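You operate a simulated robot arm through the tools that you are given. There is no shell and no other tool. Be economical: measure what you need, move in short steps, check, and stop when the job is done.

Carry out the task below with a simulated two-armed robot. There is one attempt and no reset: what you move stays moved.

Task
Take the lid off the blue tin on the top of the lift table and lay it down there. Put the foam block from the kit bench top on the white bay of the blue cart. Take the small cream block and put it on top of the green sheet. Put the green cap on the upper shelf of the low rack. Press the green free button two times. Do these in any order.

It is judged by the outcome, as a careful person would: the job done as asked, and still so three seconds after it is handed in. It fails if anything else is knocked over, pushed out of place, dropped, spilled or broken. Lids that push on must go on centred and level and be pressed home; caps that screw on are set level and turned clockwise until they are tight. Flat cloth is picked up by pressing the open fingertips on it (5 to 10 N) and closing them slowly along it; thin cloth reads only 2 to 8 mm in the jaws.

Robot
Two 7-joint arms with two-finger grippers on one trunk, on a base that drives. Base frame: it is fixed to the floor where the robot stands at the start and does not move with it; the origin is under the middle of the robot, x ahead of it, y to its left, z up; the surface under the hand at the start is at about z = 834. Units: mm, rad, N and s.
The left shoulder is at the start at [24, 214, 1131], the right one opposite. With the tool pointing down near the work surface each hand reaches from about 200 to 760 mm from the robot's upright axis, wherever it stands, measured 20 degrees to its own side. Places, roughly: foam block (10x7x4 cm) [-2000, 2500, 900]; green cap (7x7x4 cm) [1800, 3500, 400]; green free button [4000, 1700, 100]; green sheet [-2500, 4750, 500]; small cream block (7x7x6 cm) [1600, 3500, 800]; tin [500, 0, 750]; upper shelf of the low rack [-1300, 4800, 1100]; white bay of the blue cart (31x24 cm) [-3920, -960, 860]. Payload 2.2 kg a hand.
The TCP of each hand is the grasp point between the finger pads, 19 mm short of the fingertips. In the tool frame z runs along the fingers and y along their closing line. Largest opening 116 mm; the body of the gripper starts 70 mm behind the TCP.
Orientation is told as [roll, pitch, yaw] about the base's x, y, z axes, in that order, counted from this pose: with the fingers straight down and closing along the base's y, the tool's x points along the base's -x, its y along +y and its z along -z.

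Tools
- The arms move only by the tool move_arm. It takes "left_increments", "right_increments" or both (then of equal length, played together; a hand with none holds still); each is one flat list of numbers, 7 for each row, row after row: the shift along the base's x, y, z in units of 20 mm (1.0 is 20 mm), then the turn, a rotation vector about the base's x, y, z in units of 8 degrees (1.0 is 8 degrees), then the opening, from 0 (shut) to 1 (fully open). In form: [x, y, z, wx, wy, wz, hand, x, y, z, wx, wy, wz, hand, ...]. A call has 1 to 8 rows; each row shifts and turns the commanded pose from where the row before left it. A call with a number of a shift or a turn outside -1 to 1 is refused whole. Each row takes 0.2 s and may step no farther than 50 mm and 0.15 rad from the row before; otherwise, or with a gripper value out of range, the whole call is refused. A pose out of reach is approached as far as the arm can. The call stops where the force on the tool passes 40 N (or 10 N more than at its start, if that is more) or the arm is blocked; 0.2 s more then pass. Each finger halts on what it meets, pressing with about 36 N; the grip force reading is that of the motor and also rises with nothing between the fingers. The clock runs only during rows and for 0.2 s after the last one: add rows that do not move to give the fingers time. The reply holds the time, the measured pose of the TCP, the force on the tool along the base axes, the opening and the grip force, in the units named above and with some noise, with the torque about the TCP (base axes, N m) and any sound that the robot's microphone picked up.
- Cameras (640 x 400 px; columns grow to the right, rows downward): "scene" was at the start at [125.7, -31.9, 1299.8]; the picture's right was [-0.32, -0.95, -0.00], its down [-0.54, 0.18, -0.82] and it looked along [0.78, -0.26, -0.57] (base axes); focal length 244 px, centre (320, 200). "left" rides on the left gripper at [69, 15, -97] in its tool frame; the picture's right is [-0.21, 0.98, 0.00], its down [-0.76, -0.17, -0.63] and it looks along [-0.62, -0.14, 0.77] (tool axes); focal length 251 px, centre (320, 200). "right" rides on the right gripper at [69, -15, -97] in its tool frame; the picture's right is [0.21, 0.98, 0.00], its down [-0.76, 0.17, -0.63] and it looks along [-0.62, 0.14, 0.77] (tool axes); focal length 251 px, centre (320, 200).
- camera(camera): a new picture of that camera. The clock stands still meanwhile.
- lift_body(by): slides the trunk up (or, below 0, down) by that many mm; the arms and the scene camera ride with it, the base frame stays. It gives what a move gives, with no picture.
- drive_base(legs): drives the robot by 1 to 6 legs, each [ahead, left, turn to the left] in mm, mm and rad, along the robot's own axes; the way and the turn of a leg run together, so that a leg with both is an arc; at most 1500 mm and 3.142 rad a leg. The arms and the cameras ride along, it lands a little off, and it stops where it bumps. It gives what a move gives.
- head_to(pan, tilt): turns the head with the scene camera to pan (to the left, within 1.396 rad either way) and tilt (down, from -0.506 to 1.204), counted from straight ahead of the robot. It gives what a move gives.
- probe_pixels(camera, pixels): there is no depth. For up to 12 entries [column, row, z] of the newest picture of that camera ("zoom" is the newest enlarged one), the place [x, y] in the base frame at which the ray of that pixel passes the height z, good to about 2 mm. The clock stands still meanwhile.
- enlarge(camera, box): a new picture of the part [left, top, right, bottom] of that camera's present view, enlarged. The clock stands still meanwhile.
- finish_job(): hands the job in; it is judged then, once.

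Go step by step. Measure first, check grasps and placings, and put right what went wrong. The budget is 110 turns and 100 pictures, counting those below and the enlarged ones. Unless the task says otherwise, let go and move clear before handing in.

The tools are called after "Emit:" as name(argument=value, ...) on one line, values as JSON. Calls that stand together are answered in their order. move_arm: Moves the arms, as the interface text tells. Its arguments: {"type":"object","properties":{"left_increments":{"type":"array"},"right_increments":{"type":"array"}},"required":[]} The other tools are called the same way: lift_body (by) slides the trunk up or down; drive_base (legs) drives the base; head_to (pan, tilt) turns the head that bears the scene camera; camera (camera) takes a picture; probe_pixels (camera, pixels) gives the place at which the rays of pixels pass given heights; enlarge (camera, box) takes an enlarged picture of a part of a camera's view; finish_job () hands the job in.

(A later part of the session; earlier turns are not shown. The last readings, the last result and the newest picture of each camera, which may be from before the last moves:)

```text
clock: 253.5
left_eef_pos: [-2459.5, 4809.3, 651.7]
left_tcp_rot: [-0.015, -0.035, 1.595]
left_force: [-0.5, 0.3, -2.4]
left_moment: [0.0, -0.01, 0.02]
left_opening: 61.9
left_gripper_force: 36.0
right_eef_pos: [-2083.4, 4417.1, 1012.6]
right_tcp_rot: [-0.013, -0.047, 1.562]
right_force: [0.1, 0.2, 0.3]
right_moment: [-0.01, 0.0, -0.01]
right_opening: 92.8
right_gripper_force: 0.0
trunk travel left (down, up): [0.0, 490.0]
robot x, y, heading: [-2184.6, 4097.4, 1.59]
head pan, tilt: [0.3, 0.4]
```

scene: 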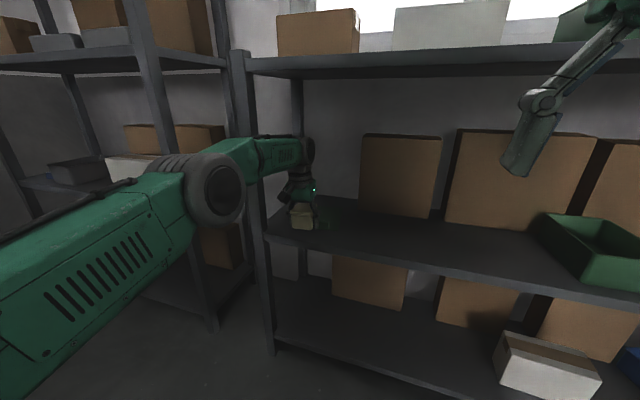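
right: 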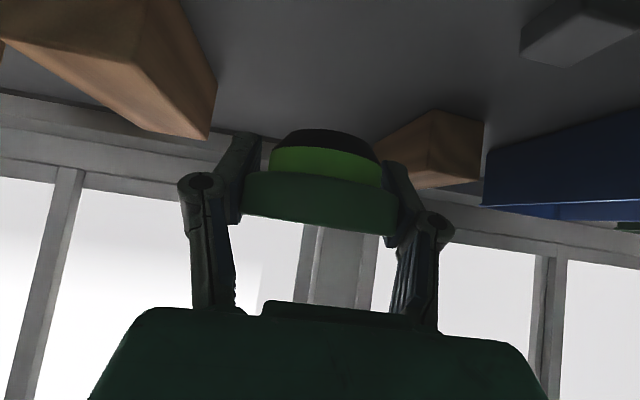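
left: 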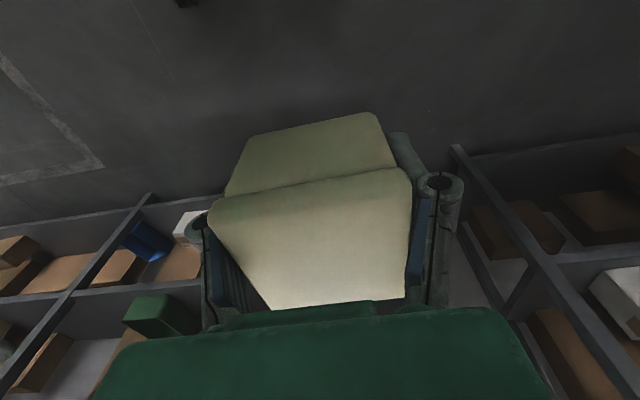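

Emit:
move_arm(left_increments=[0, 0, -0.12, 0, 0, 0, 0.4, 0, 0, -0.12, 0, 0, 0, 0.4])

Emit:
move_arm(left_increments=[0, 0, -0.12, 0, 0, 0, 0.4, 0, 0, -0.1, 0, 0, 0, 0.4])

Emit:
enlarge(camera="scene", box=[260, 190, 360, 270])

```text
clock: 254.1
left_eef_pos: [-2462.0, 4810.5, 646.0]
left_tcp_rot: [-0.014, -0.035, 1.596]
left_force: [0.3, -0.3, -1.6]
left_moment: [-0.03, -0.03, -0.02]
left_opening: 61.8
left_gripper_force: 36.0
right_eef_pos: [-2083.3, 4419.0, 1011.9]
right_tcp_rot: [-0.014, -0.048, 1.562]
right_force: [0.0, 0.3, -0.1]
right_moment: [0.01, 0.03, -0.01]
right_opening: 92.7
right_gripper_force: 0.1
trunk travel left (down, up): [0.0, 490.0]
robot x, y, heading: [-2185.7, 4093.4, 1.589]
head pan, tilt: [0.3, 0.4]
```

```text
clock: 254.7
left_eef_pos: [-2461.6, 4810.9, 642.5]
left_tcp_rot: [-0.015, -0.035, 1.595]
left_force: [-0.4, 0.1, -0.1]
left_moment: [-0.06, 0.12, 0.01]
left_opening: 61.9
left_gripper_force: 36.2
right_eef_pos: [-2082.2, 4418.8, 1013.0]
right_tcp_rot: [-0.011, -0.046, 1.562]
right_force: [0.1, -0.6, 0.0]
right_moment: [-0.03, -0.03, -0.02]
right_opening: 92.8
right_gripper_force: 0.1
trunk travel left (down, up): [0.0, 490.0]
robot x, y, heading: [-2189.8, 4088.7, 1.587]
head pan, tilt: [0.3, 0.4]
```

```text
5.00 times, centred on (310, 230) of scene
```

zoom: 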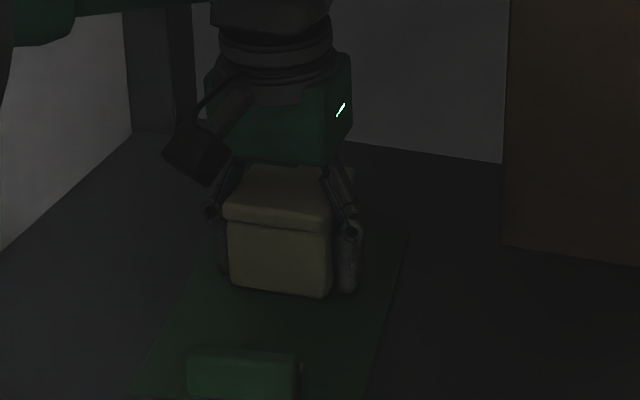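

Contact begins (weight taken). Press 2 mm more, open, and rise 60 mm.

Emit:
move_arm(left_increments=[0, 0, -0.12, 0, 0, 0, 0.4, 0, 0, 0, 0, 0, 0, 0.4])

Emit:
move_arm(left_increments=[0, 0, 0, 0, 0, 0, 0.9, 0, 0, 0, 0, 0, 0, 0.9, 0, 0, 0.5, 0, 0, 0, 0.9, 0, 0, 0.8, 0, 0, 0, 0.9, 0, 0, 0.8, 0, 0, 0, 0.9, 0, 0, 0.8, 0, 0, 0, 0.9, 0, 0, 0.4, 0, 0, 0, 0.9])

Emit:
enlarge(camera="scene", box=[260, 190, 360, 270])

```text
clock: 255.3
left_eef_pos: [-2461.3, 4809.4, 642.4]
left_tcp_rot: [-0.015, -0.04, 1.595]
left_force: [-0.7, 2.6, 11.8]
left_moment: [-0.08, 0.54, -0.07]
left_opening: 61.9
left_gripper_force: 36.1
right_eef_pos: [-2082.2, 4418.2, 1013.8]
right_tcp_rot: [-0.012, -0.049, 1.561]
right_force: [0.6, -1.3, 0.7]
right_moment: [0.0, -0.01, 0.01]
right_opening: 92.8
right_gripper_force: 0.0
trunk travel left (down, up): [0.0, 490.0]
robot x, y, heading: [-2189.0, 4090.8, 1.585]
head pan, tilt: [0.3, 0.4]
```

```text
clock: 256.9
left_eef_pos: [-2459.9, 4810.0, 705.1]
left_tcp_rot: [-0.016, -0.037, 1.598]
left_force: [-0.9, 1.2, -0.4]
left_moment: [0.01, -0.03, -0.02]
left_opening: 104.6
left_gripper_force: 0.1
right_eef_pos: [-2082.2, 4417.8, 1012.6]
right_tcp_rot: [-0.013, -0.046, 1.563]
right_force: [0.4, -0.1, -0.4]
right_moment: [0.0, -0.01, 0.03]
right_opening: 92.7
right_gripper_force: 0.0
trunk travel left (down, up): [0.0, 490.0]
robot x, y, heading: [-2188.1, 4092.1, 1.591]
head pan, tilt: [0.3, 0.4]
```

```text
5.00 times, centred on (310, 230) of scene
```

zoom: 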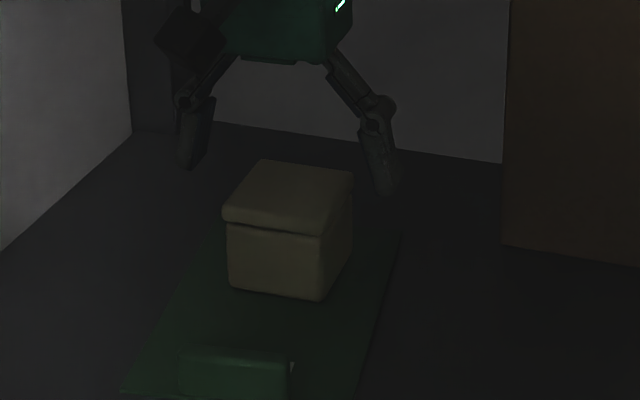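

Block rests on the sheet. Raise, back out, tuck the left hand, then turn round to face the kit bench.

Emit:
move_arm(left_increments=[0, 0, 0.8, 0, 0, 0, 0.9, 0, 0, 0.7, 0, 0, 0, 0.9])

Emit:
drive_base(legs=[[-560, 0, 0]])

Emit:
move_arm(left_increments=[0, -1, 1, 0, 0, 0, 0.9, 0, -1, 1, 0, 0, 0, 0.9, 0, -1, 1, 0, 0, 0, 0.9, 0, -1, 1, 0, 0, 0, 0.9, 0, -1, 1, 0, 0, 0, 0.9, 0, -1, 1, 0, 0, 0, 0.9, 0, -1, 1, 0, 0, 0, 0.9, 0, -1, 1, 0, 0, 0, 0.9])

Emit:
move_arm(left_increments=[0, -1, 1, 0, 0, 0, 0.9, 0, -1, 1, 0, 0, 0, 0.9, 0, -1, 1, 0, 0, 0, 0.9, 0, -1, 1, 0, 0, 0, 0.9, 0, -1, 1, 0, 0, 0, 0.9, 0, -1, 1, 0, 0, 0, 0.9, 0, -1, 0, 0, 0, 0, 0.9, 0, -1, 0, 0, 0, 0, 0.9])

Emit:
drive_base(legs=[[0, 0, 1.57], [0, 0, 1.57]])

Emit:
lift_body(by=250)

Emit:
head_to(pan=0, tilt=0.5)

Emit:
camera(camera="scene")

```text
clock: 257.5
left_eef_pos: [-2461.1, 4810.6, 736.1]
left_tcp_rot: [-0.015, -0.036, 1.597]
left_force: [-0.4, -0.1, -0.5]
left_moment: [-0.01, 0.0, -0.01]
left_opening: 104.5
left_gripper_force: 0.1
right_eef_pos: [-2084.0, 4418.0, 1011.7]
right_tcp_rot: [-0.014, -0.047, 1.562]
right_force: [0.8, -0.1, -0.9]
right_moment: [0.05, 0.05, -0.02]
right_opening: 93.0
right_gripper_force: 0.1
trunk travel left (down, up): [0.0, 490.0]
robot x, y, heading: [-2187.4, 4094.3, 1.591]
head pan, tilt: [0.3, 0.4]
```

```text
clock: 260.7
left_eef_pos: [-2453.8, 4253.7, 736.7]
left_tcp_rot: [-0.016, -0.036, 1.6]
left_force: [-0.9, -0.3, -0.4]
left_moment: [0.03, -0.02, -0.01]
left_opening: 104.3
left_gripper_force: 0.2
right_eef_pos: [-2073.6, 3862.8, 1012.9]
right_tcp_rot: [-0.013, -0.044, 1.566]
right_force: [0.6, -0.4, 0.8]
right_moment: [-0.01, 0.0, -0.03]
right_opening: 92.6
right_gripper_force: 0.1
trunk travel left (down, up): [0.0, 490.0]
robot x, y, heading: [-2177.2, 3537.0, 1.592]
head pan, tilt: [0.3, 0.4]
```

```text
clock: 262.5
left_eef_pos: [-2455.4, 4090.7, 899.0]
left_tcp_rot: [-0.016, -0.039, 1.6]
left_force: [0.0, -0.5, 0.3]
left_moment: [0.01, 0.02, 0.02]
left_opening: 104.6
left_gripper_force: 0.1
right_eef_pos: [-2074.1, 3858.5, 1014.5]
right_tcp_rot: [-0.014, -0.053, 1.568]
right_force: [0.0, 0.5, -0.3]
right_moment: [0.03, 0.0, 0.0]
right_opening: 92.8
right_gripper_force: 0.0
trunk travel left (down, up): [0.0, 490.0]
robot x, y, heading: [-2176.2, 3540.5, 1.597]
head pan, tilt: [0.3, 0.4]
```

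```text
clock: 264.3
left_eef_pos: [-2453.5, 3930.0, 1019.7]
left_tcp_rot: [-0.017, -0.039, 1.599]
left_force: [0.0, -0.5, -0.7]
left_moment: [0.01, 0.02, 0.02]
left_opening: 104.2
left_gripper_force: 0.1
right_eef_pos: [-2075.0, 3858.8, 1014.8]
right_tcp_rot: [-0.014, -0.052, 1.568]
right_force: [0.4, -0.1, 0.3]
right_moment: [0.01, 0.02, 0.01]
right_opening: 92.7
right_gripper_force: 0.1
trunk travel left (down, up): [0.0, 490.0]
robot x, y, heading: [-2180.6, 3538.0, 1.59]
head pan, tilt: [0.3, 0.4]
```

```text
clock: 272.3
left_eef_pos: [-1901.1, 3139.8, 1019.7]
left_tcp_rot: [-0.016, -0.038, -1.548]
left_force: [0.1, 0.5, -0.6]
left_moment: [0.03, 0.03, -0.05]
left_opening: 104.4
left_gripper_force: 0.0
right_eef_pos: [-2280.6, 3214.9, 1013.6]
right_tcp_rot: [-0.013, -0.051, -1.583]
right_force: [-0.7, 0.1, -0.3]
right_moment: [0.0, 0.0, -0.03]
right_opening: 92.7
right_gripper_force: 0.1
trunk travel left (down, up): [0.0, 490.0]
robot x, y, heading: [-2174.4, 3533.5, -1.558]
head pan, tilt: [0.3, 0.4]
```

```text
clock: 274.9
left_eef_pos: [-1902.2, 3141.9, 1269.7]
left_tcp_rot: [-0.016, -0.04, -1.551]
left_force: [0.4, 0.5, 1.2]
left_moment: [0.0, 0.03, 0.0]
left_opening: 104.3
left_gripper_force: 0.1
right_eef_pos: [-2280.0, 3216.6, 1263.9]
right_tcp_rot: [-0.014, -0.052, -1.583]
right_force: [-0.4, -0.4, 0.2]
right_moment: [0.01, -0.01, -0.01]
right_opening: 92.9
right_gripper_force: 0.1
trunk travel left (down, up): [-250.0, 240.0]
robot x, y, heading: [-2179.6, 3537.6, -1.558]
head pan, tilt: [0.3, 0.4]
```

```text
clock: 275.7
left_eef_pos: [-1902.4, 3141.4, 1270.2]
left_tcp_rot: [-0.015, -0.039, -1.549]
left_force: [0.8, 0.8, 0.2]
left_moment: [-0.02, -0.04, 0.0]
left_opening: 104.1
left_gripper_force: 0.0
right_eef_pos: [-2280.9, 3215.7, 1263.6]
right_tcp_rot: [-0.013, -0.053, -1.582]
right_force: [-0.6, 0.3, 0.1]
right_moment: [0.02, 0.01, 0.02]
right_opening: 92.7
right_gripper_force: 0.0
trunk travel left (down, up): [-250.0, 240.0]
robot x, y, heading: [-2175.8, 3539.7, -1.559]
head pan, tilt: [0.0, 0.499]
```

```text
18 pictures are left
```

scene: 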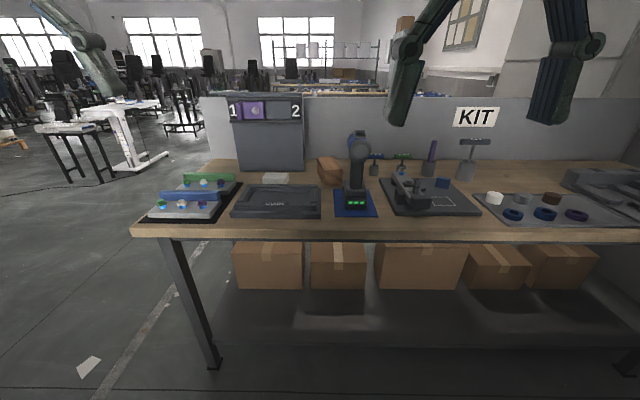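

Candidates for the foam block: whitish slab (275,178) and brown block (330,171). Enlarge and probe.

Emit:
enlarge(camera="scene", box=[225, 145, 385, 235])

Emit:
probe_pixels(camera="scene", pixels=[[262, 185, 900], [289, 185, 900], [275, 174, 900], [322, 185, 900], [343, 184, 900], [330, 158, 950], [216, 368, 5], [135, 235, 900], [320, 240, 900]])

```text
4.00 times, centred on (305, 190) of scene
```

zoom: 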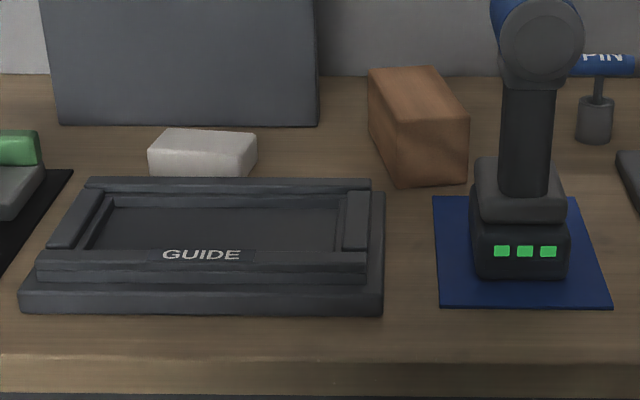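

```text
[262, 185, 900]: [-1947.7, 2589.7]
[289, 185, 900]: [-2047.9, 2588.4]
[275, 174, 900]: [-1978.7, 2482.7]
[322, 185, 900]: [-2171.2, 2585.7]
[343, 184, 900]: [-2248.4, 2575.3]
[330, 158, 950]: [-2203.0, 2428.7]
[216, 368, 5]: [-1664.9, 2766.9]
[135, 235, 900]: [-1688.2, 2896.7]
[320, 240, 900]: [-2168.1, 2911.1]
```

The white slab (100 mm wide, x≈−1948…−2048) is the foam. Probe its top corners at plausible heights.

Emit:
probe_pixels(camera="zoom", pixels=[[168, 130, 855], [258, 133, 855], [246, 158, 855], [149, 153, 855], [85, 178, 840], [370, 180, 840], [60, 125, 815], [318, 125, 815], [0, 352, 815], [300, 360, 815], [149, 175, 820], [370, 75, 860]])

```text
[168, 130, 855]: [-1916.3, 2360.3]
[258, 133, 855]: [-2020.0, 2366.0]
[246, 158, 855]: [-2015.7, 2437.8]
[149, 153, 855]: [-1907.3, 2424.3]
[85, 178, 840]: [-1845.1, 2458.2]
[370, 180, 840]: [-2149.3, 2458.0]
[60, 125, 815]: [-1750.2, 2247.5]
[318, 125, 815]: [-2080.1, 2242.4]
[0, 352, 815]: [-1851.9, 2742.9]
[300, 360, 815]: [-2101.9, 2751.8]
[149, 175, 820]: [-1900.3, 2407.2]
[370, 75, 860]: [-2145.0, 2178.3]
```

Foam centre ≈(−1973,2436), top ≈871. Drive to the bench and take the left hand above it.

Emit:
drive_base(legs=[[430, 70, 0]])

Emit:
move_arm(left_increments=[-0.4, -0.8, -0.6, 0, 0, 0, 1, -0.4, -0.8, -0.6, 0, 0, 0, 1, -0.4, -0.8, -0.6, 0, 0, 0, 1, -0.4, -0.8, -0.6, 0, 0, 0, 1, -0.4, -0.8, -0.6, 0, 0, 0, 1, -0.4, -0.8, -0.6, 0, 0, 0, 1, -0.4, -0.8, -0.6, 0, 0, 0, 1, -0.4, -0.8, -0.6, 0, 0, 0, 1])

Emit:
move_arm(left_increments=[-0.4, -0.8, -1, 0, 0, 0, 1, -0.4, -0.8, -1, 0, 0, 0, 1, -0.4, -0.8, -1, 0, 0, 0, 1, -0.4, -0.8, -1, 0, 0, 0, 1, -0.4, -0.8, -1, 0, 0, 0, 1, -0.4, -0.8, -1, 0, 0, 0, 1, -0.4, -0.5, -1, 0, 0, 0, 1, -0.4, 0, -1, 0, 0, 0, 1])

Emit:
camera(camera="left")

```text
clock: 278.4
left_eef_pos: [-1827.8, 2713.6, 1269.6]
left_tcp_rot: [-0.015, -0.04, -1.552]
left_force: [-0.1, -0.1, 0.7]
left_moment: [0.04, 0.01, 0.01]
left_opening: 104.6
left_gripper_force: 0.0
right_eef_pos: [-2205.8, 2789.3, 1264.4]
right_tcp_rot: [-0.015, -0.052, -1.586]
right_force: [-0.9, -0.1, 0.7]
right_moment: [0.01, 0.0, 0.0]
right_opening: 92.8
right_gripper_force: 0.0
trunk travel left (down, up): [-250.0, 240.0]
robot x, y, heading: [-2099.7, 3105.2, -1.556]
head pan, tilt: [0.0, 0.499]
```

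```text
clock: 280.2
left_eef_pos: [-1893.6, 2586.5, 1174.3]
left_tcp_rot: [-0.015, -0.042, -1.551]
left_force: [-0.5, 0.0, 0.8]
left_moment: [0.03, -0.01, 0.0]
left_opening: 115.9
left_gripper_force: 0.1
right_eef_pos: [-2208.1, 2789.6, 1264.6]
right_tcp_rot: [-0.013, -0.053, -1.585]
right_force: [0.6, 0.1, 0.2]
right_moment: [-0.01, -0.02, 0.0]
right_opening: 92.9
right_gripper_force: 0.0
trunk travel left (down, up): [-250.0, 240.0]
robot x, y, heading: [-2100.7, 3105.6, -1.558]
head pan, tilt: [0.0, 0.499]
```

```text
clock: 282.0
left_eef_pos: [-1957.4, 2482.1, 1014.9]
left_tcp_rot: [-0.014, -0.043, -1.55]
left_force: [0.9, -0.7, -0.1]
left_moment: [0.03, 0.03, -0.01]
left_opening: 115.8
left_gripper_force: 0.2
right_eef_pos: [-2208.2, 2790.3, 1265.9]
right_tcp_rot: [-0.012, -0.054, -1.584]
right_force: [-0.6, 0.5, -0.3]
right_moment: [0.02, 0.01, 0.0]
right_opening: 92.7
right_gripper_force: 0.0
trunk travel left (down, up): [-250.0, 240.0]
robot x, y, heading: [-2101.9, 3105.7, -1.562]
head pan, tilt: [0.0, 0.499]
```

```text
16 pictures are left
```

left: 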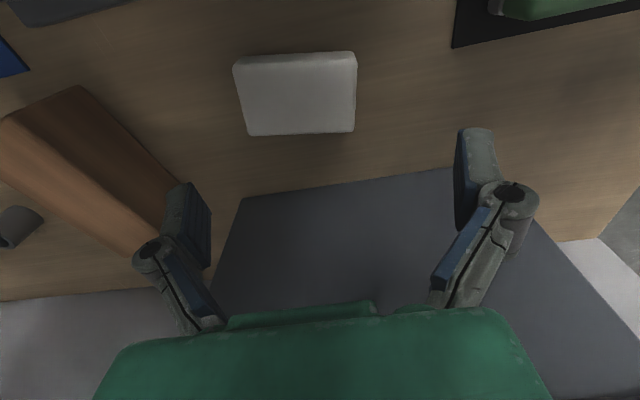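

Emit:
probe_pixels(camera="left", pixels=[[234, 64, 871], [355, 52, 871], [355, 130, 871], [247, 135, 871], [110, 25, 860], [245, 197, 840], [450, 168, 840], [452, 46, 835], [80, 87, 890], [180, 185, 890]])

```text
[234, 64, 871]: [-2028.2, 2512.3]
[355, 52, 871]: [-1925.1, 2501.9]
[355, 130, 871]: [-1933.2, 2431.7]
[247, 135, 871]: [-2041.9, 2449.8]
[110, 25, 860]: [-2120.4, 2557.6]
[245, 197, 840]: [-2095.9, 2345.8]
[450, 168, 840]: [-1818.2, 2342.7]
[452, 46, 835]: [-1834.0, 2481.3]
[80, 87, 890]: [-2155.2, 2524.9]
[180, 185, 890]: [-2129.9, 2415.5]
```

Foam centre ≈(−1982,2474), long axis ≈ −7.5° from x, so I'll grip across its 70 mm side: turn the left hand −98° while centring.

Emit:
move_arm(left_increments=[-0.3, -0.1, 0, 0, 0, -1, 0.85, -0.3, -0.1, 0, 0, 0, -1, 0.85, -0.3, -0.1, 0, 0, 0, -1, 0.85, -0.3, -0.1, 0, 0, 0, -1, 0.85, 0, 0, 0, 0, 0, -1, 0.85, 0, 0, 0, 0, 0, -1, 0.85, 0, 0, 0, 0, 0, -1, 0.85, 0, 0, 0, 0, 0, -1, 0.85])

Emit:
move_arm(left_increments=[0, 0, 0, 0, 0, -1, 0.85, 0, 0, 0, 0, 0, -1, 0.85, 0, 0, 0, 0, 0, -1, 0.85, 0, 0, 0, 0, 0, -1, 0.85, 0, 0, 0, 0, 0, -0.3, 0.85])

Emit:
camera(camera="left")

```text
clock: 283.8
left_eef_pos: [-1981.3, 2471.9, 1015.5]
left_tcp_rot: [-0.018, -0.042, -2.671]
left_force: [-0.4, 0.8, -0.1]
left_moment: [-0.02, -0.01, 0.01]
left_opening: 98.7
left_gripper_force: 0.0
right_eef_pos: [-2208.2, 2791.2, 1264.3]
right_tcp_rot: [-0.013, -0.055, -1.584]
right_force: [-0.1, 0.0, 0.1]
right_moment: [0.0, 0.03, -0.01]
right_opening: 92.9
right_gripper_force: 0.1
trunk travel left (down, up): [-250.0, 240.0]
robot x, y, heading: [-2100.5, 3108.3, -1.559]
head pan, tilt: [0.0, 0.499]
```

```text
clock: 285.0
left_eef_pos: [-1981.7, 2471.8, 1014.4]
left_tcp_rot: [-0.016, -0.043, 3.013]
left_force: [-0.3, -0.1, -0.5]
left_moment: [-0.01, 0.04, -0.02]
left_opening: 98.5
left_gripper_force: 0.0
right_eef_pos: [-2207.2, 2790.3, 1265.5]
right_tcp_rot: [-0.012, -0.054, -1.585]
right_force: [-1.1, -0.3, -0.8]
right_moment: [-0.01, 0.01, 0.01]
right_opening: 93.1
right_gripper_force: 0.1
trunk travel left (down, up): [-250.0, 240.0]
robot x, y, heading: [-2100.4, 3107.0, -1.561]
head pan, tilt: [0.0, 0.499]
```

```text
15 pictures are left
```

left: 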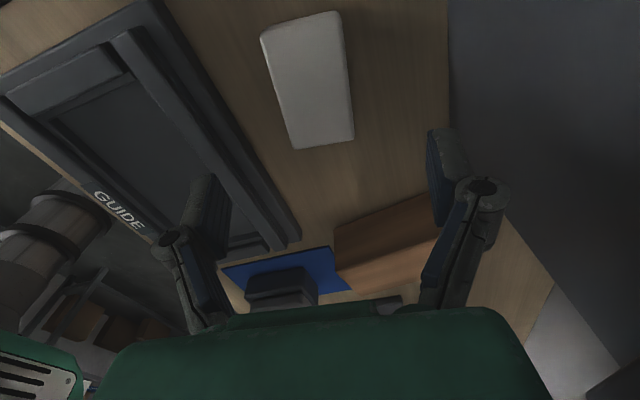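

Turn succeeded. Probe the foam and guide again.

Emit:
probe_pixels(camera="left", pixels=[[262, 33, 871], [340, 12, 871], [353, 135, 871], [295, 148, 871], [180, 10, 850], [300, 235, 850], [448, 60, 835], [450, 150, 835]])

```text
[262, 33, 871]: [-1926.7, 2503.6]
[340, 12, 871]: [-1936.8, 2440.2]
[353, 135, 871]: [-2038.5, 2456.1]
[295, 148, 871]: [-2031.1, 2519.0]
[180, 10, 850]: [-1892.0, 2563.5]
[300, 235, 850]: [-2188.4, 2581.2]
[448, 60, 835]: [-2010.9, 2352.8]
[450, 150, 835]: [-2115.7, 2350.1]
```

Aligned; centre (−1983,2480), guide well clear. Descend to TCP z≈873 (closing lengthens the tips), then close.

Emit:
move_arm(left_increments=[-0.1, 0.4, -1, 0, 0, -0.1, 0.85, 0, 0, -1, 0, 0, 0, 0.85, 0, 0, -1, 0, 0, 0, 0.85, 0, 0, -1, 0, 0, 0, 0.85, 0, 0, -1, 0, 0, 0, 0.85, 0, 0, -1, 0, 0, 0, 0.85, 0, 0, -1, 0, 0, 0, 0.85, 0, 0, 0, 0, 0, 0, 0.85])

Emit:
move_arm(left_increments=[0, 0, 0, 0, 0, 0, 0.45, 0, 0, 0, 0, 0, 0, 0.45, 0, 0, 0, 0, 0, 0, 0.45])

Emit:
camera(camera="left")

```text
clock: 286.8
left_eef_pos: [-1982.6, 2480.4, 875.7]
left_tcp_rot: [-0.017, -0.041, 3.002]
left_force: [1.4, 1.0, 3.5]
left_moment: [-0.13, 0.0, 0.07]
left_opening: 98.6
left_gripper_force: 0.2
right_eef_pos: [-2208.9, 2790.1, 1265.4]
right_tcp_rot: [-0.012, -0.056, -1.585]
right_force: [0.4, -0.8, 0.7]
right_moment: [0.0, 0.06, -0.05]
right_opening: 92.9
right_gripper_force: 0.0
trunk travel left (down, up): [-250.0, 240.0]
robot x, y, heading: [-2099.8, 3109.4, -1.562]
head pan, tilt: [0.0, 0.499]
```

```text
clock: 287.6
left_eef_pos: [-1983.1, 2478.5, 879.5]
left_tcp_rot: [-0.008, -0.041, 3.002]
left_force: [1.5, -15.1, 27.7]
left_moment: [-1.37, -0.16, -0.1]
left_opening: 66.0
left_gripper_force: 9.8
right_eef_pos: [-2208.5, 2792.5, 1265.4]
right_tcp_rot: [-0.013, -0.057, -1.586]
right_force: [0.9, -0.6, 0.8]
right_moment: [-0.01, 0.01, 0.03]
right_opening: 93.0
right_gripper_force: 0.2
trunk travel left (down, up): [-250.0, 240.0]
robot x, y, heading: [-2100.2, 3106.3, -1.559]
head pan, tilt: [0.0, 0.499]
```

```text
14 pictures are left
```

left: 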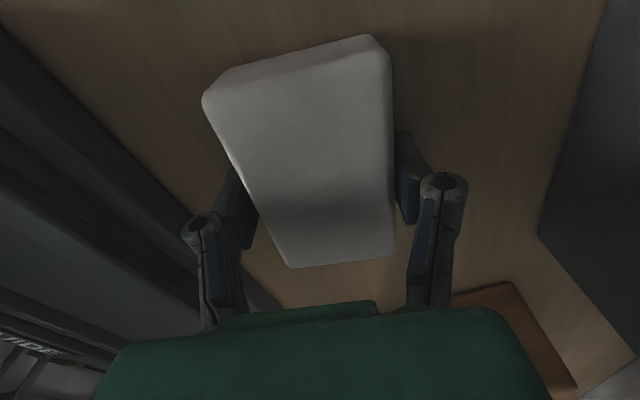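

The tips touch the bench (so it's ≈z 857). Ease up slightly, tighten, then lift and check.

Emit:
move_arm(left_increments=[0, 0, 0.1, 0, 0, 0, 0.4, 0, 0, 0, 0, 0, 0, 0.4, 0, 0, 0, 0, 0, 0, 0.4])

Emit:
move_arm(left_increments=[0, 0, 0.4, 0, 0, 0, 0.4, 0, 0, 0.8, 0, 0, 0, 0.4, 0, 0, 0.8, 0, 0, 0, 0.4])

```text
clock: 288.4
left_eef_pos: [-1982.8, 2479.3, 880.6]
left_tcp_rot: [-0.012, -0.043, 3.002]
left_force: [0.3, -11.4, 23.5]
left_moment: [-1.11, -0.14, -0.01]
left_opening: 60.1
left_gripper_force: 36.5
right_eef_pos: [-2208.5, 2792.5, 1265.5]
right_tcp_rot: [-0.014, -0.055, -1.584]
right_force: [0.4, -0.3, -0.5]
right_moment: [-0.04, -0.01, 0.0]
right_opening: 92.6
right_gripper_force: 0.0
trunk travel left (down, up): [-250.0, 240.0]
robot x, y, heading: [-2101.1, 3112.8, -1.561]
head pan, tilt: [0.0, 0.499]
```

```text
clock: 289.2
left_eef_pos: [-1983.3, 2481.6, 915.4]
left_tcp_rot: [-0.019, -0.044, 3.0]
left_force: [0.6, -0.6, -0.8]
left_moment: [0.02, 0.01, 0.03]
left_opening: 59.5
left_gripper_force: 35.4
right_eef_pos: [-2205.8, 2790.4, 1264.3]
right_tcp_rot: [-0.012, -0.057, -1.584]
right_force: [1.0, -0.5, 0.6]
right_moment: [0.0, -0.02, -0.04]
right_opening: 92.8
right_gripper_force: 0.0
trunk travel left (down, up): [-250.0, 240.0]
robot x, y, heading: [-2098.2, 3108.2, -1.56]
head pan, tilt: [0.0, 0.499]
```

Foam lifted (59.5 mm). Raise and tuck it, back away, go round the bench's east end, and look southwest toward the cart.

Emit:
move_arm(left_increments=[0, 0, 1, 0, 0, 0, 0.4, 0, 0, 1, 0, 0, 0, 0.4, 0, 0, 1, 0, 0, 0, 0.4, 0, 0.5, 1, 0, 0, 0, 0.4, 0, 1, 1, 0, 0, 0, 0.4, 0, 1, 1, 0, 0, 0, 0.4, 0, 1, 1, 0, 0, 0, 0.4, 0, 1, 1, 0, 0, 0, 0.4])

Emit:
move_arm(left_increments=[0.3, 1, 0.7, 0, 0, 0.5, 0.4, 0.3, 1, 0.7, 0, 0, 0.5, 0.4, 0.3, 1, 0.7, 0, 0, 0.5, 0.4, 0.3, 1, 0.7, 0, 0, 0.5, 0.4, 0.3, 1, 0, 0, 0, 0.5, 0.4, 0.3, 1, 0, 0, 0, 0.5, 0.4, 0.3, 1, 0, 0, 0, 0.5, 0.4])

Emit:
drive_base(legs=[[-300, 0, 0], [0, 0, 1.56], [1350, 0, 0]])

Emit:
drive_base(legs=[[0, 0, -1.0], [0, 0, -1.0]])

Emit:
head_to(pan=0.1, tilt=0.3)

Emit:
camera(camera="scene")

```text
clock: 291.0
left_eef_pos: [-1983.2, 2572.5, 1077.8]
left_tcp_rot: [-0.015, -0.043, 3.003]
left_force: [0.2, 0.6, 0.8]
left_moment: [-0.03, -0.02, 0.01]
left_opening: 59.6
left_gripper_force: 36.1
right_eef_pos: [-2207.0, 2792.7, 1264.9]
right_tcp_rot: [-0.013, -0.056, -1.584]
right_force: [1.1, 0.2, -0.4]
right_moment: [-0.03, 0.01, -0.01]
right_opening: 93.0
right_gripper_force: 0.1
trunk travel left (down, up): [-250.0, 240.0]
robot x, y, heading: [-2098.2, 3108.3, -1.561]
head pan, tilt: [0.0, 0.499]
```

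```text
clock: 292.6
left_eef_pos: [-1939.5, 2711.1, 1132.8]
left_tcp_rot: [-0.016, -0.043, -2.792]
left_force: [0.7, 0.4, -0.1]
left_moment: [-0.03, 0.0, -0.03]
left_opening: 59.9
left_gripper_force: 35.9
right_eef_pos: [-2206.8, 2792.4, 1265.7]
right_tcp_rot: [-0.011, -0.055, -1.586]
right_force: [-0.4, 0.6, 0.2]
right_moment: [0.02, 0.02, -0.02]
right_opening: 92.9
right_gripper_force: 0.0
trunk travel left (down, up): [-250.0, 240.0]
robot x, y, heading: [-2103.0, 3107.7, -1.563]
head pan, tilt: [0.0, 0.499]
```

```text
clock: 304.7
left_eef_pos: [-370.2, 3595.2, 1131.2]
left_tcp_rot: [-0.016, -0.043, -1.217]
left_force: [0.4, -1.0, -0.7]
left_moment: [-0.01, 0.01, 0.0]
left_opening: 59.6
left_gripper_force: 35.9
right_eef_pos: [-448.4, 3328.6, 1263.5]
right_tcp_rot: [-0.014, -0.053, -0.008]
right_force: [-0.6, -0.1, -0.1]
right_moment: [-0.01, 0.02, -0.03]
right_opening: 92.9
right_gripper_force: 0.1
trunk travel left (down, up): [-250.0, 240.0]
robot x, y, heading: [-765.9, 3432.9, 0.017]
head pan, tilt: [0.0, 0.499]
```

```text
clock: 310.2
left_eef_pos: [-784.3, 3005.1, 1133.1]
left_tcp_rot: [-0.014, -0.043, 3.057]
left_force: [0.9, 0.2, -0.1]
left_moment: [-0.01, -0.01, -0.03]
left_opening: 59.7
left_gripper_force: 35.9
right_eef_pos: [-993.7, 3189.2, 1266.4]
right_tcp_rot: [-0.012, -0.058, -2.016]
right_force: [0.2, -0.1, 0.7]
right_moment: [0.0, 0.03, 0.02]
right_opening: 92.8
right_gripper_force: 0.1
trunk travel left (down, up): [-250.0, 240.0]
robot x, y, heading: [-766.3, 3437.2, -1.989]
head pan, tilt: [0.0, 0.499]
```

```text
clock: 311.0
left_eef_pos: [-784.7, 3008.6, 1133.4]
left_tcp_rot: [-0.013, -0.045, 3.059]
left_force: [-0.6, 0.6, 0.1]
left_moment: [-0.01, -0.04, 0.01]
left_opening: 59.8
left_gripper_force: 35.8
right_eef_pos: [-993.3, 3193.4, 1265.8]
right_tcp_rot: [-0.013, -0.06, -2.015]
right_force: [0.0, -0.1, -1.1]
right_moment: [-0.02, -0.01, 0.0]
right_opening: 92.9
right_gripper_force: 0.1
trunk travel left (down, up): [-250.0, 240.0]
robot x, y, heading: [-765.6, 3432.9, -1.995]
head pan, tilt: [0.099, 0.3]
```

```text
13 pictures are left
```

scene: 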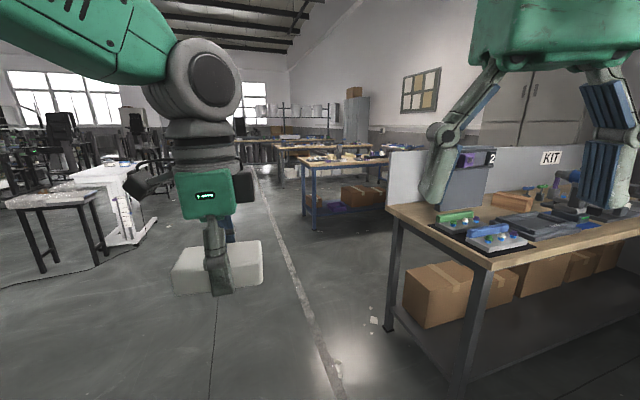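

There's an aisle left of the benches along the floor line. Probe the bench feet and open floor.

Emit:
probe_pixels(camera="scene", pixels=[[315, 229, 5], [303, 213, 5], [285, 186, 5], [290, 250, 5], [262, 180, 5], [390, 330, 5], [300, 188, 5], [130, 245, 5], [35, 268, 5], [270, 150, 800], [330, 160, 800]])

Emit:
enlarge(camera="scene", box=[240, 90, 400, 220])

```text
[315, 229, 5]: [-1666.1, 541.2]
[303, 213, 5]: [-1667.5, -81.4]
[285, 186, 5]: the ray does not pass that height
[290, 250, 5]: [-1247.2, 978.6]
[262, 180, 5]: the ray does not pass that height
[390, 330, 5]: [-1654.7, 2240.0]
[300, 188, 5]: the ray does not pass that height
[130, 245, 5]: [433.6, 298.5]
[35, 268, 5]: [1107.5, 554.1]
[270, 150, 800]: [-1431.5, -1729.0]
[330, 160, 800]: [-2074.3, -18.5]
```

```text
3.08 times, centred on (320, 155) of scene
```

zoom: 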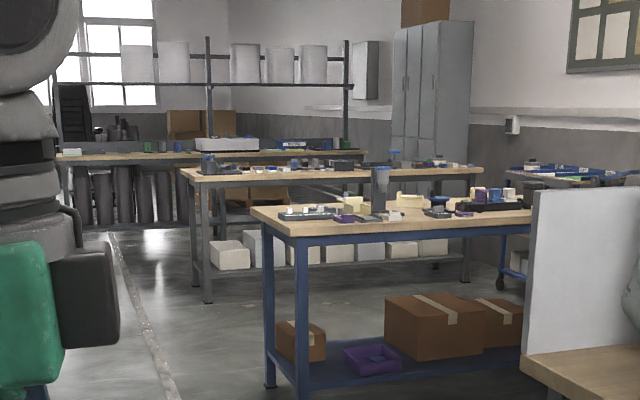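

The blue cart stands beyond the blue bench at zoom (560,190). Drive south along the aisle to y≈−750 and face west.

Emit:
drive_base(legs=[[0, 0, 0.42], [1395, -60, 0], [1395, -60, 0], [1395, -60, 0], [0, 0, -1.571]])

Emit:
head_to(pan=0.0, tilt=0.35)

Emit:
camera(camera="scene")

```text
clock: 336.1
left_eef_pos: [-1415.0, -905.9, 1134.8]
left_tcp_rot: [-0.013, -0.044, 1.889]
left_force: [1.2, 0.2, 0.2]
left_moment: [-0.02, -0.02, 0.02]
left_opening: 59.7
left_gripper_force: 35.9
right_eef_pos: [-1326.6, -641.6, 1267.1]
right_tcp_rot: [-0.012, -0.059, 3.098]
right_force: [0.3, 0.4, 0.4]
right_moment: [0.04, 0.0, -0.02]
right_opening: 92.9
right_gripper_force: 0.1
trunk travel left (down, up): [-250.0, 240.0]
robot x, y, heading: [-1017.9, -755.0, 3.121]
head pan, tilt: [0.099, 0.3]
```

```text
clock: 336.8
left_eef_pos: [-1413.6, -905.5, 1136.2]
left_tcp_rot: [-0.01, -0.045, 1.888]
left_force: [-0.5, -0.1, -0.4]
left_moment: [0.02, -0.01, 0.01]
left_opening: 59.5
left_gripper_force: 35.7
right_eef_pos: [-1324.7, -641.5, 1266.5]
right_tcp_rot: [-0.013, -0.061, 3.097]
right_force: [0.1, 0.0, 0.7]
right_moment: [0.01, -0.01, 0.0]
right_opening: 92.6
right_gripper_force: 0.1
trunk travel left (down, up): [-250.0, 240.0]
robot x, y, heading: [-1013.2, -757.6, 3.121]
head pan, tilt: [0.0, 0.351]
```

```text
11 pictures are left
```

scene: 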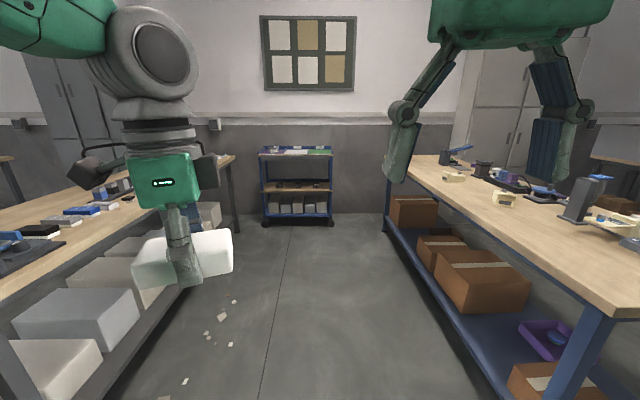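

The cart is at the end of a clear corridor, its top near (295,151). Probe corridor limits, then drive in.

Emit:
probe_pixels(camera="scene", pixels=[[236, 240, 5], [385, 230, 5], [200, 290, 5], [265, 224, 20], [333, 224, 20], [260, 154, 860], [333, 154, 860], [440, 330, 5]])

Emit:
drive_base(legs=[[1000, 20, 0], [1000, 20, 0]])

Emit:
head_to(pan=0.1, tilt=0.5)

Emit:
enlarge(camera="scene", box=[160, 80, 480, 280])

```text
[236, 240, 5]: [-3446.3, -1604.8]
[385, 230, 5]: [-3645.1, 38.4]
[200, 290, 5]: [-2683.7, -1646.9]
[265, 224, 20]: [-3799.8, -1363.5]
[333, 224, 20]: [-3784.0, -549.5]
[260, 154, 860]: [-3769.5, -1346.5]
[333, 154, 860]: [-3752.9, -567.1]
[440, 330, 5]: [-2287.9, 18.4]
```

```text
clock: 346.8
left_eef_pos: [-3412.5, -895.6, 1135.0]
left_tcp_rot: [-0.011, -0.043, 1.874]
left_force: [0.4, -0.3, -0.2]
left_moment: [0.0, 0.02, 0.02]
left_opening: 59.7
left_gripper_force: 35.5
right_eef_pos: [-3319.9, -633.3, 1266.8]
right_tcp_rot: [-0.013, -0.06, 3.082]
right_force: [0.1, -0.2, 0.0]
right_moment: [-0.03, -0.04, -0.01]
right_opening: 93.0
right_gripper_force: 0.0
trunk travel left (down, up): [-250.0, 240.0]
robot x, y, heading: [-3014.3, -751.4, 3.107]
head pan, tilt: [0.0, 0.351]
```

```text
clock: 347.5
left_eef_pos: [-3409.4, -896.0, 1135.6]
left_tcp_rot: [-0.01, -0.046, 1.874]
left_force: [0.2, 0.2, -0.9]
left_moment: [0.0, 0.0, -0.01]
left_opening: 59.7
left_gripper_force: 35.5
right_eef_pos: [-3317.4, -632.9, 1268.0]
right_tcp_rot: [-0.013, -0.063, 3.084]
right_force: [0.5, 0.1, 0.1]
right_moment: [-0.02, 0.01, 0.01]
right_opening: 92.8
right_gripper_force: 0.1
trunk travel left (down, up): [-250.0, 240.0]
robot x, y, heading: [-3013.9, -751.6, 3.107]
head pan, tilt: [0.099, 0.499]
```

```text
2.00 times, centred on (320, 180) of scene
```

zoom: 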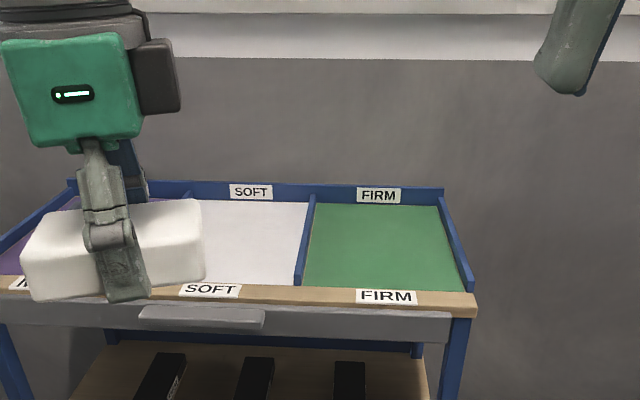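

Bays: purple, white (SOFT), green (FIRM). Probe the white bay's divider and edges.

Emit:
probe_pixels(camera="zoom", pixels=[[298, 284, 860], [310, 202, 860], [465, 290, 860], [438, 205, 860], [180, 283, 860], [205, 200, 860], [250, 245, 860], [250, 325, 860]])

```text
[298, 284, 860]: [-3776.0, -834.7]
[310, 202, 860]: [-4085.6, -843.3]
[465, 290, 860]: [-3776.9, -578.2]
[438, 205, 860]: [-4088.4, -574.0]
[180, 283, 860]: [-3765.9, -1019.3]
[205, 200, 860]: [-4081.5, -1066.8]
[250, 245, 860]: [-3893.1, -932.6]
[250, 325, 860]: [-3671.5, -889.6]
```

White bay spans x −3776…−4085, y −850…−1090. Drive closer, then bring the foam over (−3905,−967), squaring it.

Emit:
drive_base(legs=[[235, 85, 0]])

Emit:
move_arm(left_increments=[-1, 0, -0.7, 0, 0, -0.3, 0.4, -1, 0, -0.7, 0, 0, -0.3, 0.4, -1, 0, -0.7, 0, 0, -0.3, 0.4, -1, 0, -0.7, 0, 0, -0.3, 0.4, -1, 0, -0.7, 0, 0, -0.3, 0.4, -1, 0, -0.7, 0, 0, -0.3, 0.4, -1, 0, -0.7, 0, 0, -0.2, 0.4, -1, 0, -0.7, 0, 0, -0.2, 0.4])

```text
clock: 349.3
left_eef_pos: [-3646.9, -972.9, 1135.0]
left_tcp_rot: [-0.009, -0.045, 1.874]
left_force: [0.0, -0.4, -0.6]
left_moment: [0.02, -0.01, -0.04]
left_opening: 59.7
left_gripper_force: 36.3
right_eef_pos: [-3554.9, -707.6, 1267.4]
right_tcp_rot: [-0.011, -0.06, 3.085]
right_force: [0.2, 0.1, 0.0]
right_moment: [-0.01, -0.05, 0.02]
right_opening: 92.8
right_gripper_force: 0.1
trunk travel left (down, up): [-250.0, 240.0]
robot x, y, heading: [-3251.7, -832.8, 3.11]
head pan, tilt: [0.099, 0.499]
```

```text
clock: 351.1
left_eef_pos: [-3807.8, -973.9, 1024.1]
left_tcp_rot: [-0.008, -0.046, 1.567]
left_force: [-0.7, -1.2, 0.0]
left_moment: [0.02, -0.02, -0.04]
left_opening: 59.3
left_gripper_force: 35.9
right_eef_pos: [-3553.4, -708.8, 1268.2]
right_tcp_rot: [-0.01, -0.062, 3.084]
right_force: [-0.9, -0.4, 0.5]
right_moment: [-0.01, -0.01, 0.03]
right_opening: 92.8
right_gripper_force: 0.0
trunk travel left (down, up): [-250.0, 240.0]
robot x, y, heading: [-3250.7, -829.2, 3.108]
head pan, tilt: [0.099, 0.499]
```

Continue inward to x≈−3905 and lower to z≈925, then check with a picture.

Emit:
move_arm(left_increments=[-1, 0.1, -0.5, 0, 0, 0, 0.4, -1, 0.1, -0.5, 0, 0, 0, 0.4, -1, 0.1, -0.5, 0, 0, 0, 0.4, -1, 0, -0.8, 0, 0, 0, 0.4, -0.8, 0, -1, 0, 0, 0, 0.4, 0, 0, -1, 0, 0, 0, 0.4, 0, 0, -0.6, 0, 0, 0, 0.4])

Emit:
head_to(pan=0.2, tilt=0.6)

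Emit:
camera(camera="scene")

```text
clock: 352.7
left_eef_pos: [-3901.4, -966.7, 925.8]
left_tcp_rot: [-0.009, -0.043, 1.567]
left_force: [0.3, -0.8, 0.2]
left_moment: [-0.04, 0.0, -0.05]
left_opening: 59.8
left_gripper_force: 36.1
right_eef_pos: [-3553.4, -710.6, 1267.8]
right_tcp_rot: [-0.01, -0.062, 3.086]
right_force: [0.1, 0.1, 0.2]
right_moment: [-0.03, 0.01, 0.01]
right_opening: 92.9
right_gripper_force: 0.0
trunk travel left (down, up): [-250.0, 240.0]
robot x, y, heading: [-3254.9, -828.3, 3.112]
head pan, tilt: [0.099, 0.499]
```

```text
clock: 353.4
left_eef_pos: [-3901.4, -965.9, 926.1]
left_tcp_rot: [-0.007, -0.045, 1.567]
left_force: [0.1, -0.2, -0.9]
left_moment: [-0.01, 0.0, 0.0]
left_opening: 59.8
left_gripper_force: 36.4
right_eef_pos: [-3552.8, -709.1, 1266.8]
right_tcp_rot: [-0.011, -0.064, 3.085]
right_force: [-0.7, 0.2, -0.2]
right_moment: [-0.02, 0.0, 0.0]
right_opening: 92.8
right_gripper_force: 0.0
trunk travel left (down, up): [-250.0, 240.0]
robot x, y, heading: [-3251.8, -829.3, 3.113]
head pan, tilt: [0.201, 0.6]
```

```text
9 pictures are left
```

scene: 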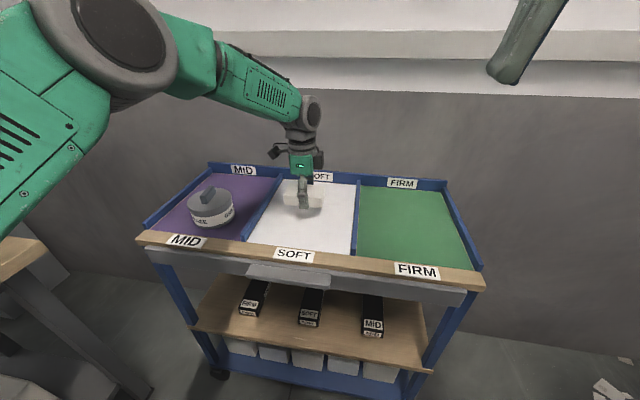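

Foam hangs over the white bay. Lower stepwise to contact.

Emit:
move_arm(left_increments=[0, 0, -0.5, 0, 0, 0, 0.4, 0, 0, -0.5, 0, 0, 0, 0.4, 0, 0, -0.3, 0, 0, 0, 0.4])

Emit:
move_arm(left_increments=[0, 0, -0.2, 0, 0, 0, 0.4, 0, 0, -0.15, 0, 0, 0, 0.4])

Emit:
move_arm(left_increments=[0, 0, -0.15, 0, 0, 0, 0.4, 0, 0, -0.15, 0, 0, 0, 0.4])

```text
clock: 354.2
left_eef_pos: [-3901.7, -966.5, 900.8]
left_tcp_rot: [-0.008, -0.044, 1.567]
left_force: [0.3, 0.4, -0.4]
left_moment: [0.03, -0.02, -0.01]
left_opening: 59.5
left_gripper_force: 36.1
right_eef_pos: [-3552.9, -709.8, 1267.4]
right_tcp_rot: [-0.008, -0.064, 3.084]
right_force: [-1.5, 0.6, 0.3]
right_moment: [-0.02, 0.01, 0.03]
right_opening: 93.0
right_gripper_force: 0.0
trunk travel left (down, up): [-250.0, 240.0]
robot x, y, heading: [-3251.4, -828.7, 3.113]
head pan, tilt: [0.201, 0.6]
```

```text
clock: 354.8
left_eef_pos: [-3900.9, -966.2, 894.0]
left_tcp_rot: [-0.006, -0.042, 1.569]
left_force: [-0.1, 1.0, -0.9]
left_moment: [0.0, 0.01, 0.01]
left_opening: 59.7
left_gripper_force: 35.4
right_eef_pos: [-3553.3, -709.8, 1268.4]
right_tcp_rot: [-0.011, -0.062, 3.085]
right_force: [-0.5, 1.5, -0.2]
right_moment: [0.0, 0.01, -0.04]
right_opening: 92.9
right_gripper_force: 0.1
trunk travel left (down, up): [-250.0, 240.0]
robot x, y, heading: [-3249.8, -831.1, 3.109]
head pan, tilt: [0.201, 0.6]
```

```text
clock: 355.4
left_eef_pos: [-3901.6, -966.8, 887.1]
left_tcp_rot: [-0.008, -0.044, 1.569]
left_force: [-0.1, 0.6, 0.5]
left_moment: [0.01, 0.01, 0.01]
left_opening: 60.0
left_gripper_force: 36.5
right_eef_pos: [-3552.2, -710.0, 1267.8]
right_tcp_rot: [-0.011, -0.062, 3.085]
right_force: [0.0, -0.2, -0.1]
right_moment: [0.0, -0.02, -0.01]
right_opening: 92.9
right_gripper_force: 0.0
trunk travel left (down, up): [-250.0, 240.0]
robot x, y, heading: [-3249.2, -832.5, 3.114]
head pan, tilt: [0.201, 0.6]
```

Emit:
move_arm(left_increments=[0, 0, -0.1, 0, 0, 0, 0.4, 0, 0, -0.1, 0, 0, 0, 0.4])

Emit:
move_arm(left_increments=[0, 0, -0.1, 0, 0, 0, 0.4, 0, 0, -0.1, 0, 0, 0, 0.4])

```text
clock: 356.0
left_eef_pos: [-3900.6, -966.3, 882.8]
left_tcp_rot: [-0.008, -0.042, 1.569]
left_force: [0.4, -0.8, 0.6]
left_moment: [-0.01, 0.02, 0.0]
left_opening: 59.7
left_gripper_force: 35.4
right_eef_pos: [-3552.5, -710.1, 1268.4]
right_tcp_rot: [-0.012, -0.063, 3.084]
right_force: [0.1, 0.9, -0.1]
right_moment: [-0.01, 0.01, -0.02]
right_opening: 92.7
right_gripper_force: 0.0
trunk travel left (down, up): [-250.0, 240.0]
robot x, y, heading: [-3251.2, -829.1, 3.105]
head pan, tilt: [0.201, 0.6]
```

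```text
clock: 356.6
left_eef_pos: [-3901.3, -966.4, 880.3]
left_tcp_rot: [-0.004, -0.045, 1.567]
left_force: [1.4, -1.3, 4.5]
left_moment: [-0.02, 0.15, 0.05]
left_opening: 59.6
left_gripper_force: 35.6
right_eef_pos: [-3552.3, -708.2, 1268.4]
right_tcp_rot: [-0.01, -0.064, 3.084]
right_force: [0.7, -0.2, 0.4]
right_moment: [0.03, -0.02, -0.01]
right_opening: 92.7
right_gripper_force: 0.1
trunk travel left (down, up): [-250.0, 240.0]
robot x, y, heading: [-3251.2, -829.7, 3.11]
head pan, tilt: [0.201, 0.6]
```

Contact (4.5 N). Release and rise.

Emit:
move_arm(left_increments=[0, 0, 0, 0, 0, 0, 0.85, 0, 0, 0, 0, 0, 0, 0.85, 0, 0, 0.5, 0, 0, 0, 0.85, 0, 0, 1, 0, 0, 0, 0.85, 0, 0, 1, 0, 0, 0, 0.85, 0, 0, 1, 0, 0, 0, 0.85, 0, 0, 1, 0, 0, 0, 0.85, 0, 0, 1, 0, 0, 0, 0.85])

Emit:
enlarge(camera="scene", box=[130, 120, 490, 300])

```text
clock: 358.4
left_eef_pos: [-3900.3, -965.5, 990.2]
left_tcp_rot: [-0.009, -0.046, 1.568]
left_force: [0.4, 0.0, -1.0]
left_moment: [0.01, -0.01, -0.01]
left_opening: 98.6
left_gripper_force: 0.1
right_eef_pos: [-3552.2, -708.7, 1268.1]
right_tcp_rot: [-0.009, -0.065, 3.082]
right_force: [-0.1, 0.1, 0.5]
right_moment: [0.0, 0.03, 0.03]
right_opening: 92.6
right_gripper_force: 0.1
trunk travel left (down, up): [-250.0, 240.0]
robot x, y, heading: [-3251.7, -831.4, 3.109]
head pan, tilt: [0.201, 0.6]
```

```text
1.78 times, centred on (310, 210) of scene
```

zoom: 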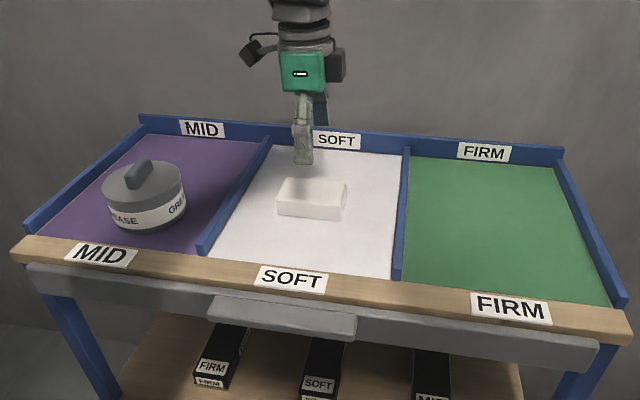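

Foam lies flat in the white bay. Tuck the left hand, lower the trunk for a steady drive, and head back out and north.

Emit:
move_arm(left_increments=[1, 0, 1, 0, 0, 0.5, 0.5, 1, 0, 1, 0, 0, 0.5, 0.5, 1, 0, 1, 0, 0, 0.5, 0.5, 1, 0, 1, 0, 0, 0.5, 0.5, 1, 0, 1, 0, 0, 0.5, 0.5, 1, 0, 1, 0, 0, 0.5, 0.5, 1, 0, 1, 0, 0, 0.5, 0.5, 1, 0, 1, 0, 0, 0.5, 0.5])

Emit:
move_arm(left_increments=[1, 0, 0, 0, 0, 1, 0.5, 1, 0, 0, 0, 0, 1, 0.5, 1, 0, 0, 0, 0, 1, 0.5, 1, 0, 0, 0, 0, 1, 0.5, 1, 0, 0, 0, 0, 1, 0.5, 0, 0, 0, 0, 0, 1, 0.5, 0, 0, 0, 0, 0, 1, 0.5])

Emit:
drive_base(legs=[[-1125, 0, 0], [-1125, 0, 0], [0, 0, -1.538]])

Emit:
lift_body(by=-200)

Emit:
drive_base(legs=[[1200, 0, 0], [1200, 0, 0], [1200, 0, 0]])

```text
clock: 360.2
left_eef_pos: [-3740.0, -965.9, 1150.0]
left_tcp_rot: [-0.007, -0.045, 2.126]
left_force: [-0.2, -0.7, -0.4]
left_moment: [0.0, 0.04, 0.02]
left_opening: 58.2
left_gripper_force: 0.1
right_eef_pos: [-3552.2, -709.1, 1268.7]
right_tcp_rot: [-0.008, -0.063, 3.084]
right_force: [0.1, -0.3, 1.3]
right_moment: [0.02, 0.03, -0.03]
right_opening: 92.5
right_gripper_force: 0.1
trunk travel left (down, up): [-250.0, 240.0]
robot x, y, heading: [-3252.0, -830.7, 3.11]
head pan, tilt: [0.201, 0.6]
```

```text
clock: 361.8
left_eef_pos: [-3640.3, -964.5, 1149.0]
left_tcp_rot: [-0.006, -0.044, 3.104]
left_force: [-0.1, -0.1, -0.9]
left_moment: [-0.02, -0.01, 0.01]
left_opening: 57.9
left_gripper_force: 0.0
right_eef_pos: [-3552.9, -708.1, 1268.3]
right_tcp_rot: [-0.012, -0.063, 3.084]
right_force: [0.4, -0.5, 0.6]
right_moment: [-0.02, 0.0, 0.02]
right_opening: 92.7
right_gripper_force: 0.0
trunk travel left (down, up): [-250.0, 240.0]
robot x, y, heading: [-3251.5, -826.2, 3.112]
head pan, tilt: [0.201, 0.6]
```

```text
clock: 376.7
left_eef_pos: [-1143.4, -495.4, 1147.8]
left_tcp_rot: [-0.007, -0.043, 1.577]
left_force: [-0.6, 0.0, -0.1]
left_moment: [0.0, -0.01, -0.02]
left_opening: 58.1
left_gripper_force: 0.3
right_eef_pos: [-882.7, -572.8, 1267.5]
right_tcp_rot: [-0.01, -0.063, 1.559]
right_force: [0.4, -0.3, 0.1]
right_moment: [0.01, -0.01, 0.01]
right_opening: 92.9
right_gripper_force: 0.1
trunk travel left (down, up): [-250.0, 240.0]
robot x, y, heading: [-989.0, -881.8, 1.582]
head pan, tilt: [0.201, 0.6]
```

```text
clock: 378.9
left_eef_pos: [-1143.0, -497.6, 949.2]
left_tcp_rot: [-0.006, -0.046, 1.577]
left_force: [0.8, 0.4, -0.5]
left_moment: [-0.02, 0.01, -0.01]
left_opening: 57.7
left_gripper_force: 0.0
right_eef_pos: [-883.1, -574.1, 1068.6]
right_tcp_rot: [-0.011, -0.066, 1.559]
right_force: [0.0, 0.4, 1.4]
right_moment: [0.01, -0.02, 0.0]
right_opening: 92.7
right_gripper_force: 0.0
trunk travel left (down, up): [-50.0, 440.0]
robot x, y, heading: [-987.6, -878.3, 1.585]
head pan, tilt: [0.201, 0.6]
```

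```text
clock: 396.3
left_eef_pos: [-1121.2, 3111.0, 950.9]
left_tcp_rot: [-0.008, -0.045, 1.548]
left_force: [-0.2, 0.6, 0.1]
left_moment: [0.0, 0.0, -0.04]
left_opening: 57.8
left_gripper_force: 0.0
right_eef_pos: [-863.8, 3028.5, 1069.3]
right_tcp_rot: [-0.01, -0.065, 1.53]
right_force: [-0.3, 0.2, 0.6]
right_moment: [-0.01, -0.01, -0.02]
right_opening: 92.8
right_gripper_force: 0.0
trunk travel left (down, up): [-50.0, 440.0]
robot x, y, heading: [-976.2, 2727.7, 1.56]
head pan, tilt: [0.201, 0.6]
5 turns are left
```

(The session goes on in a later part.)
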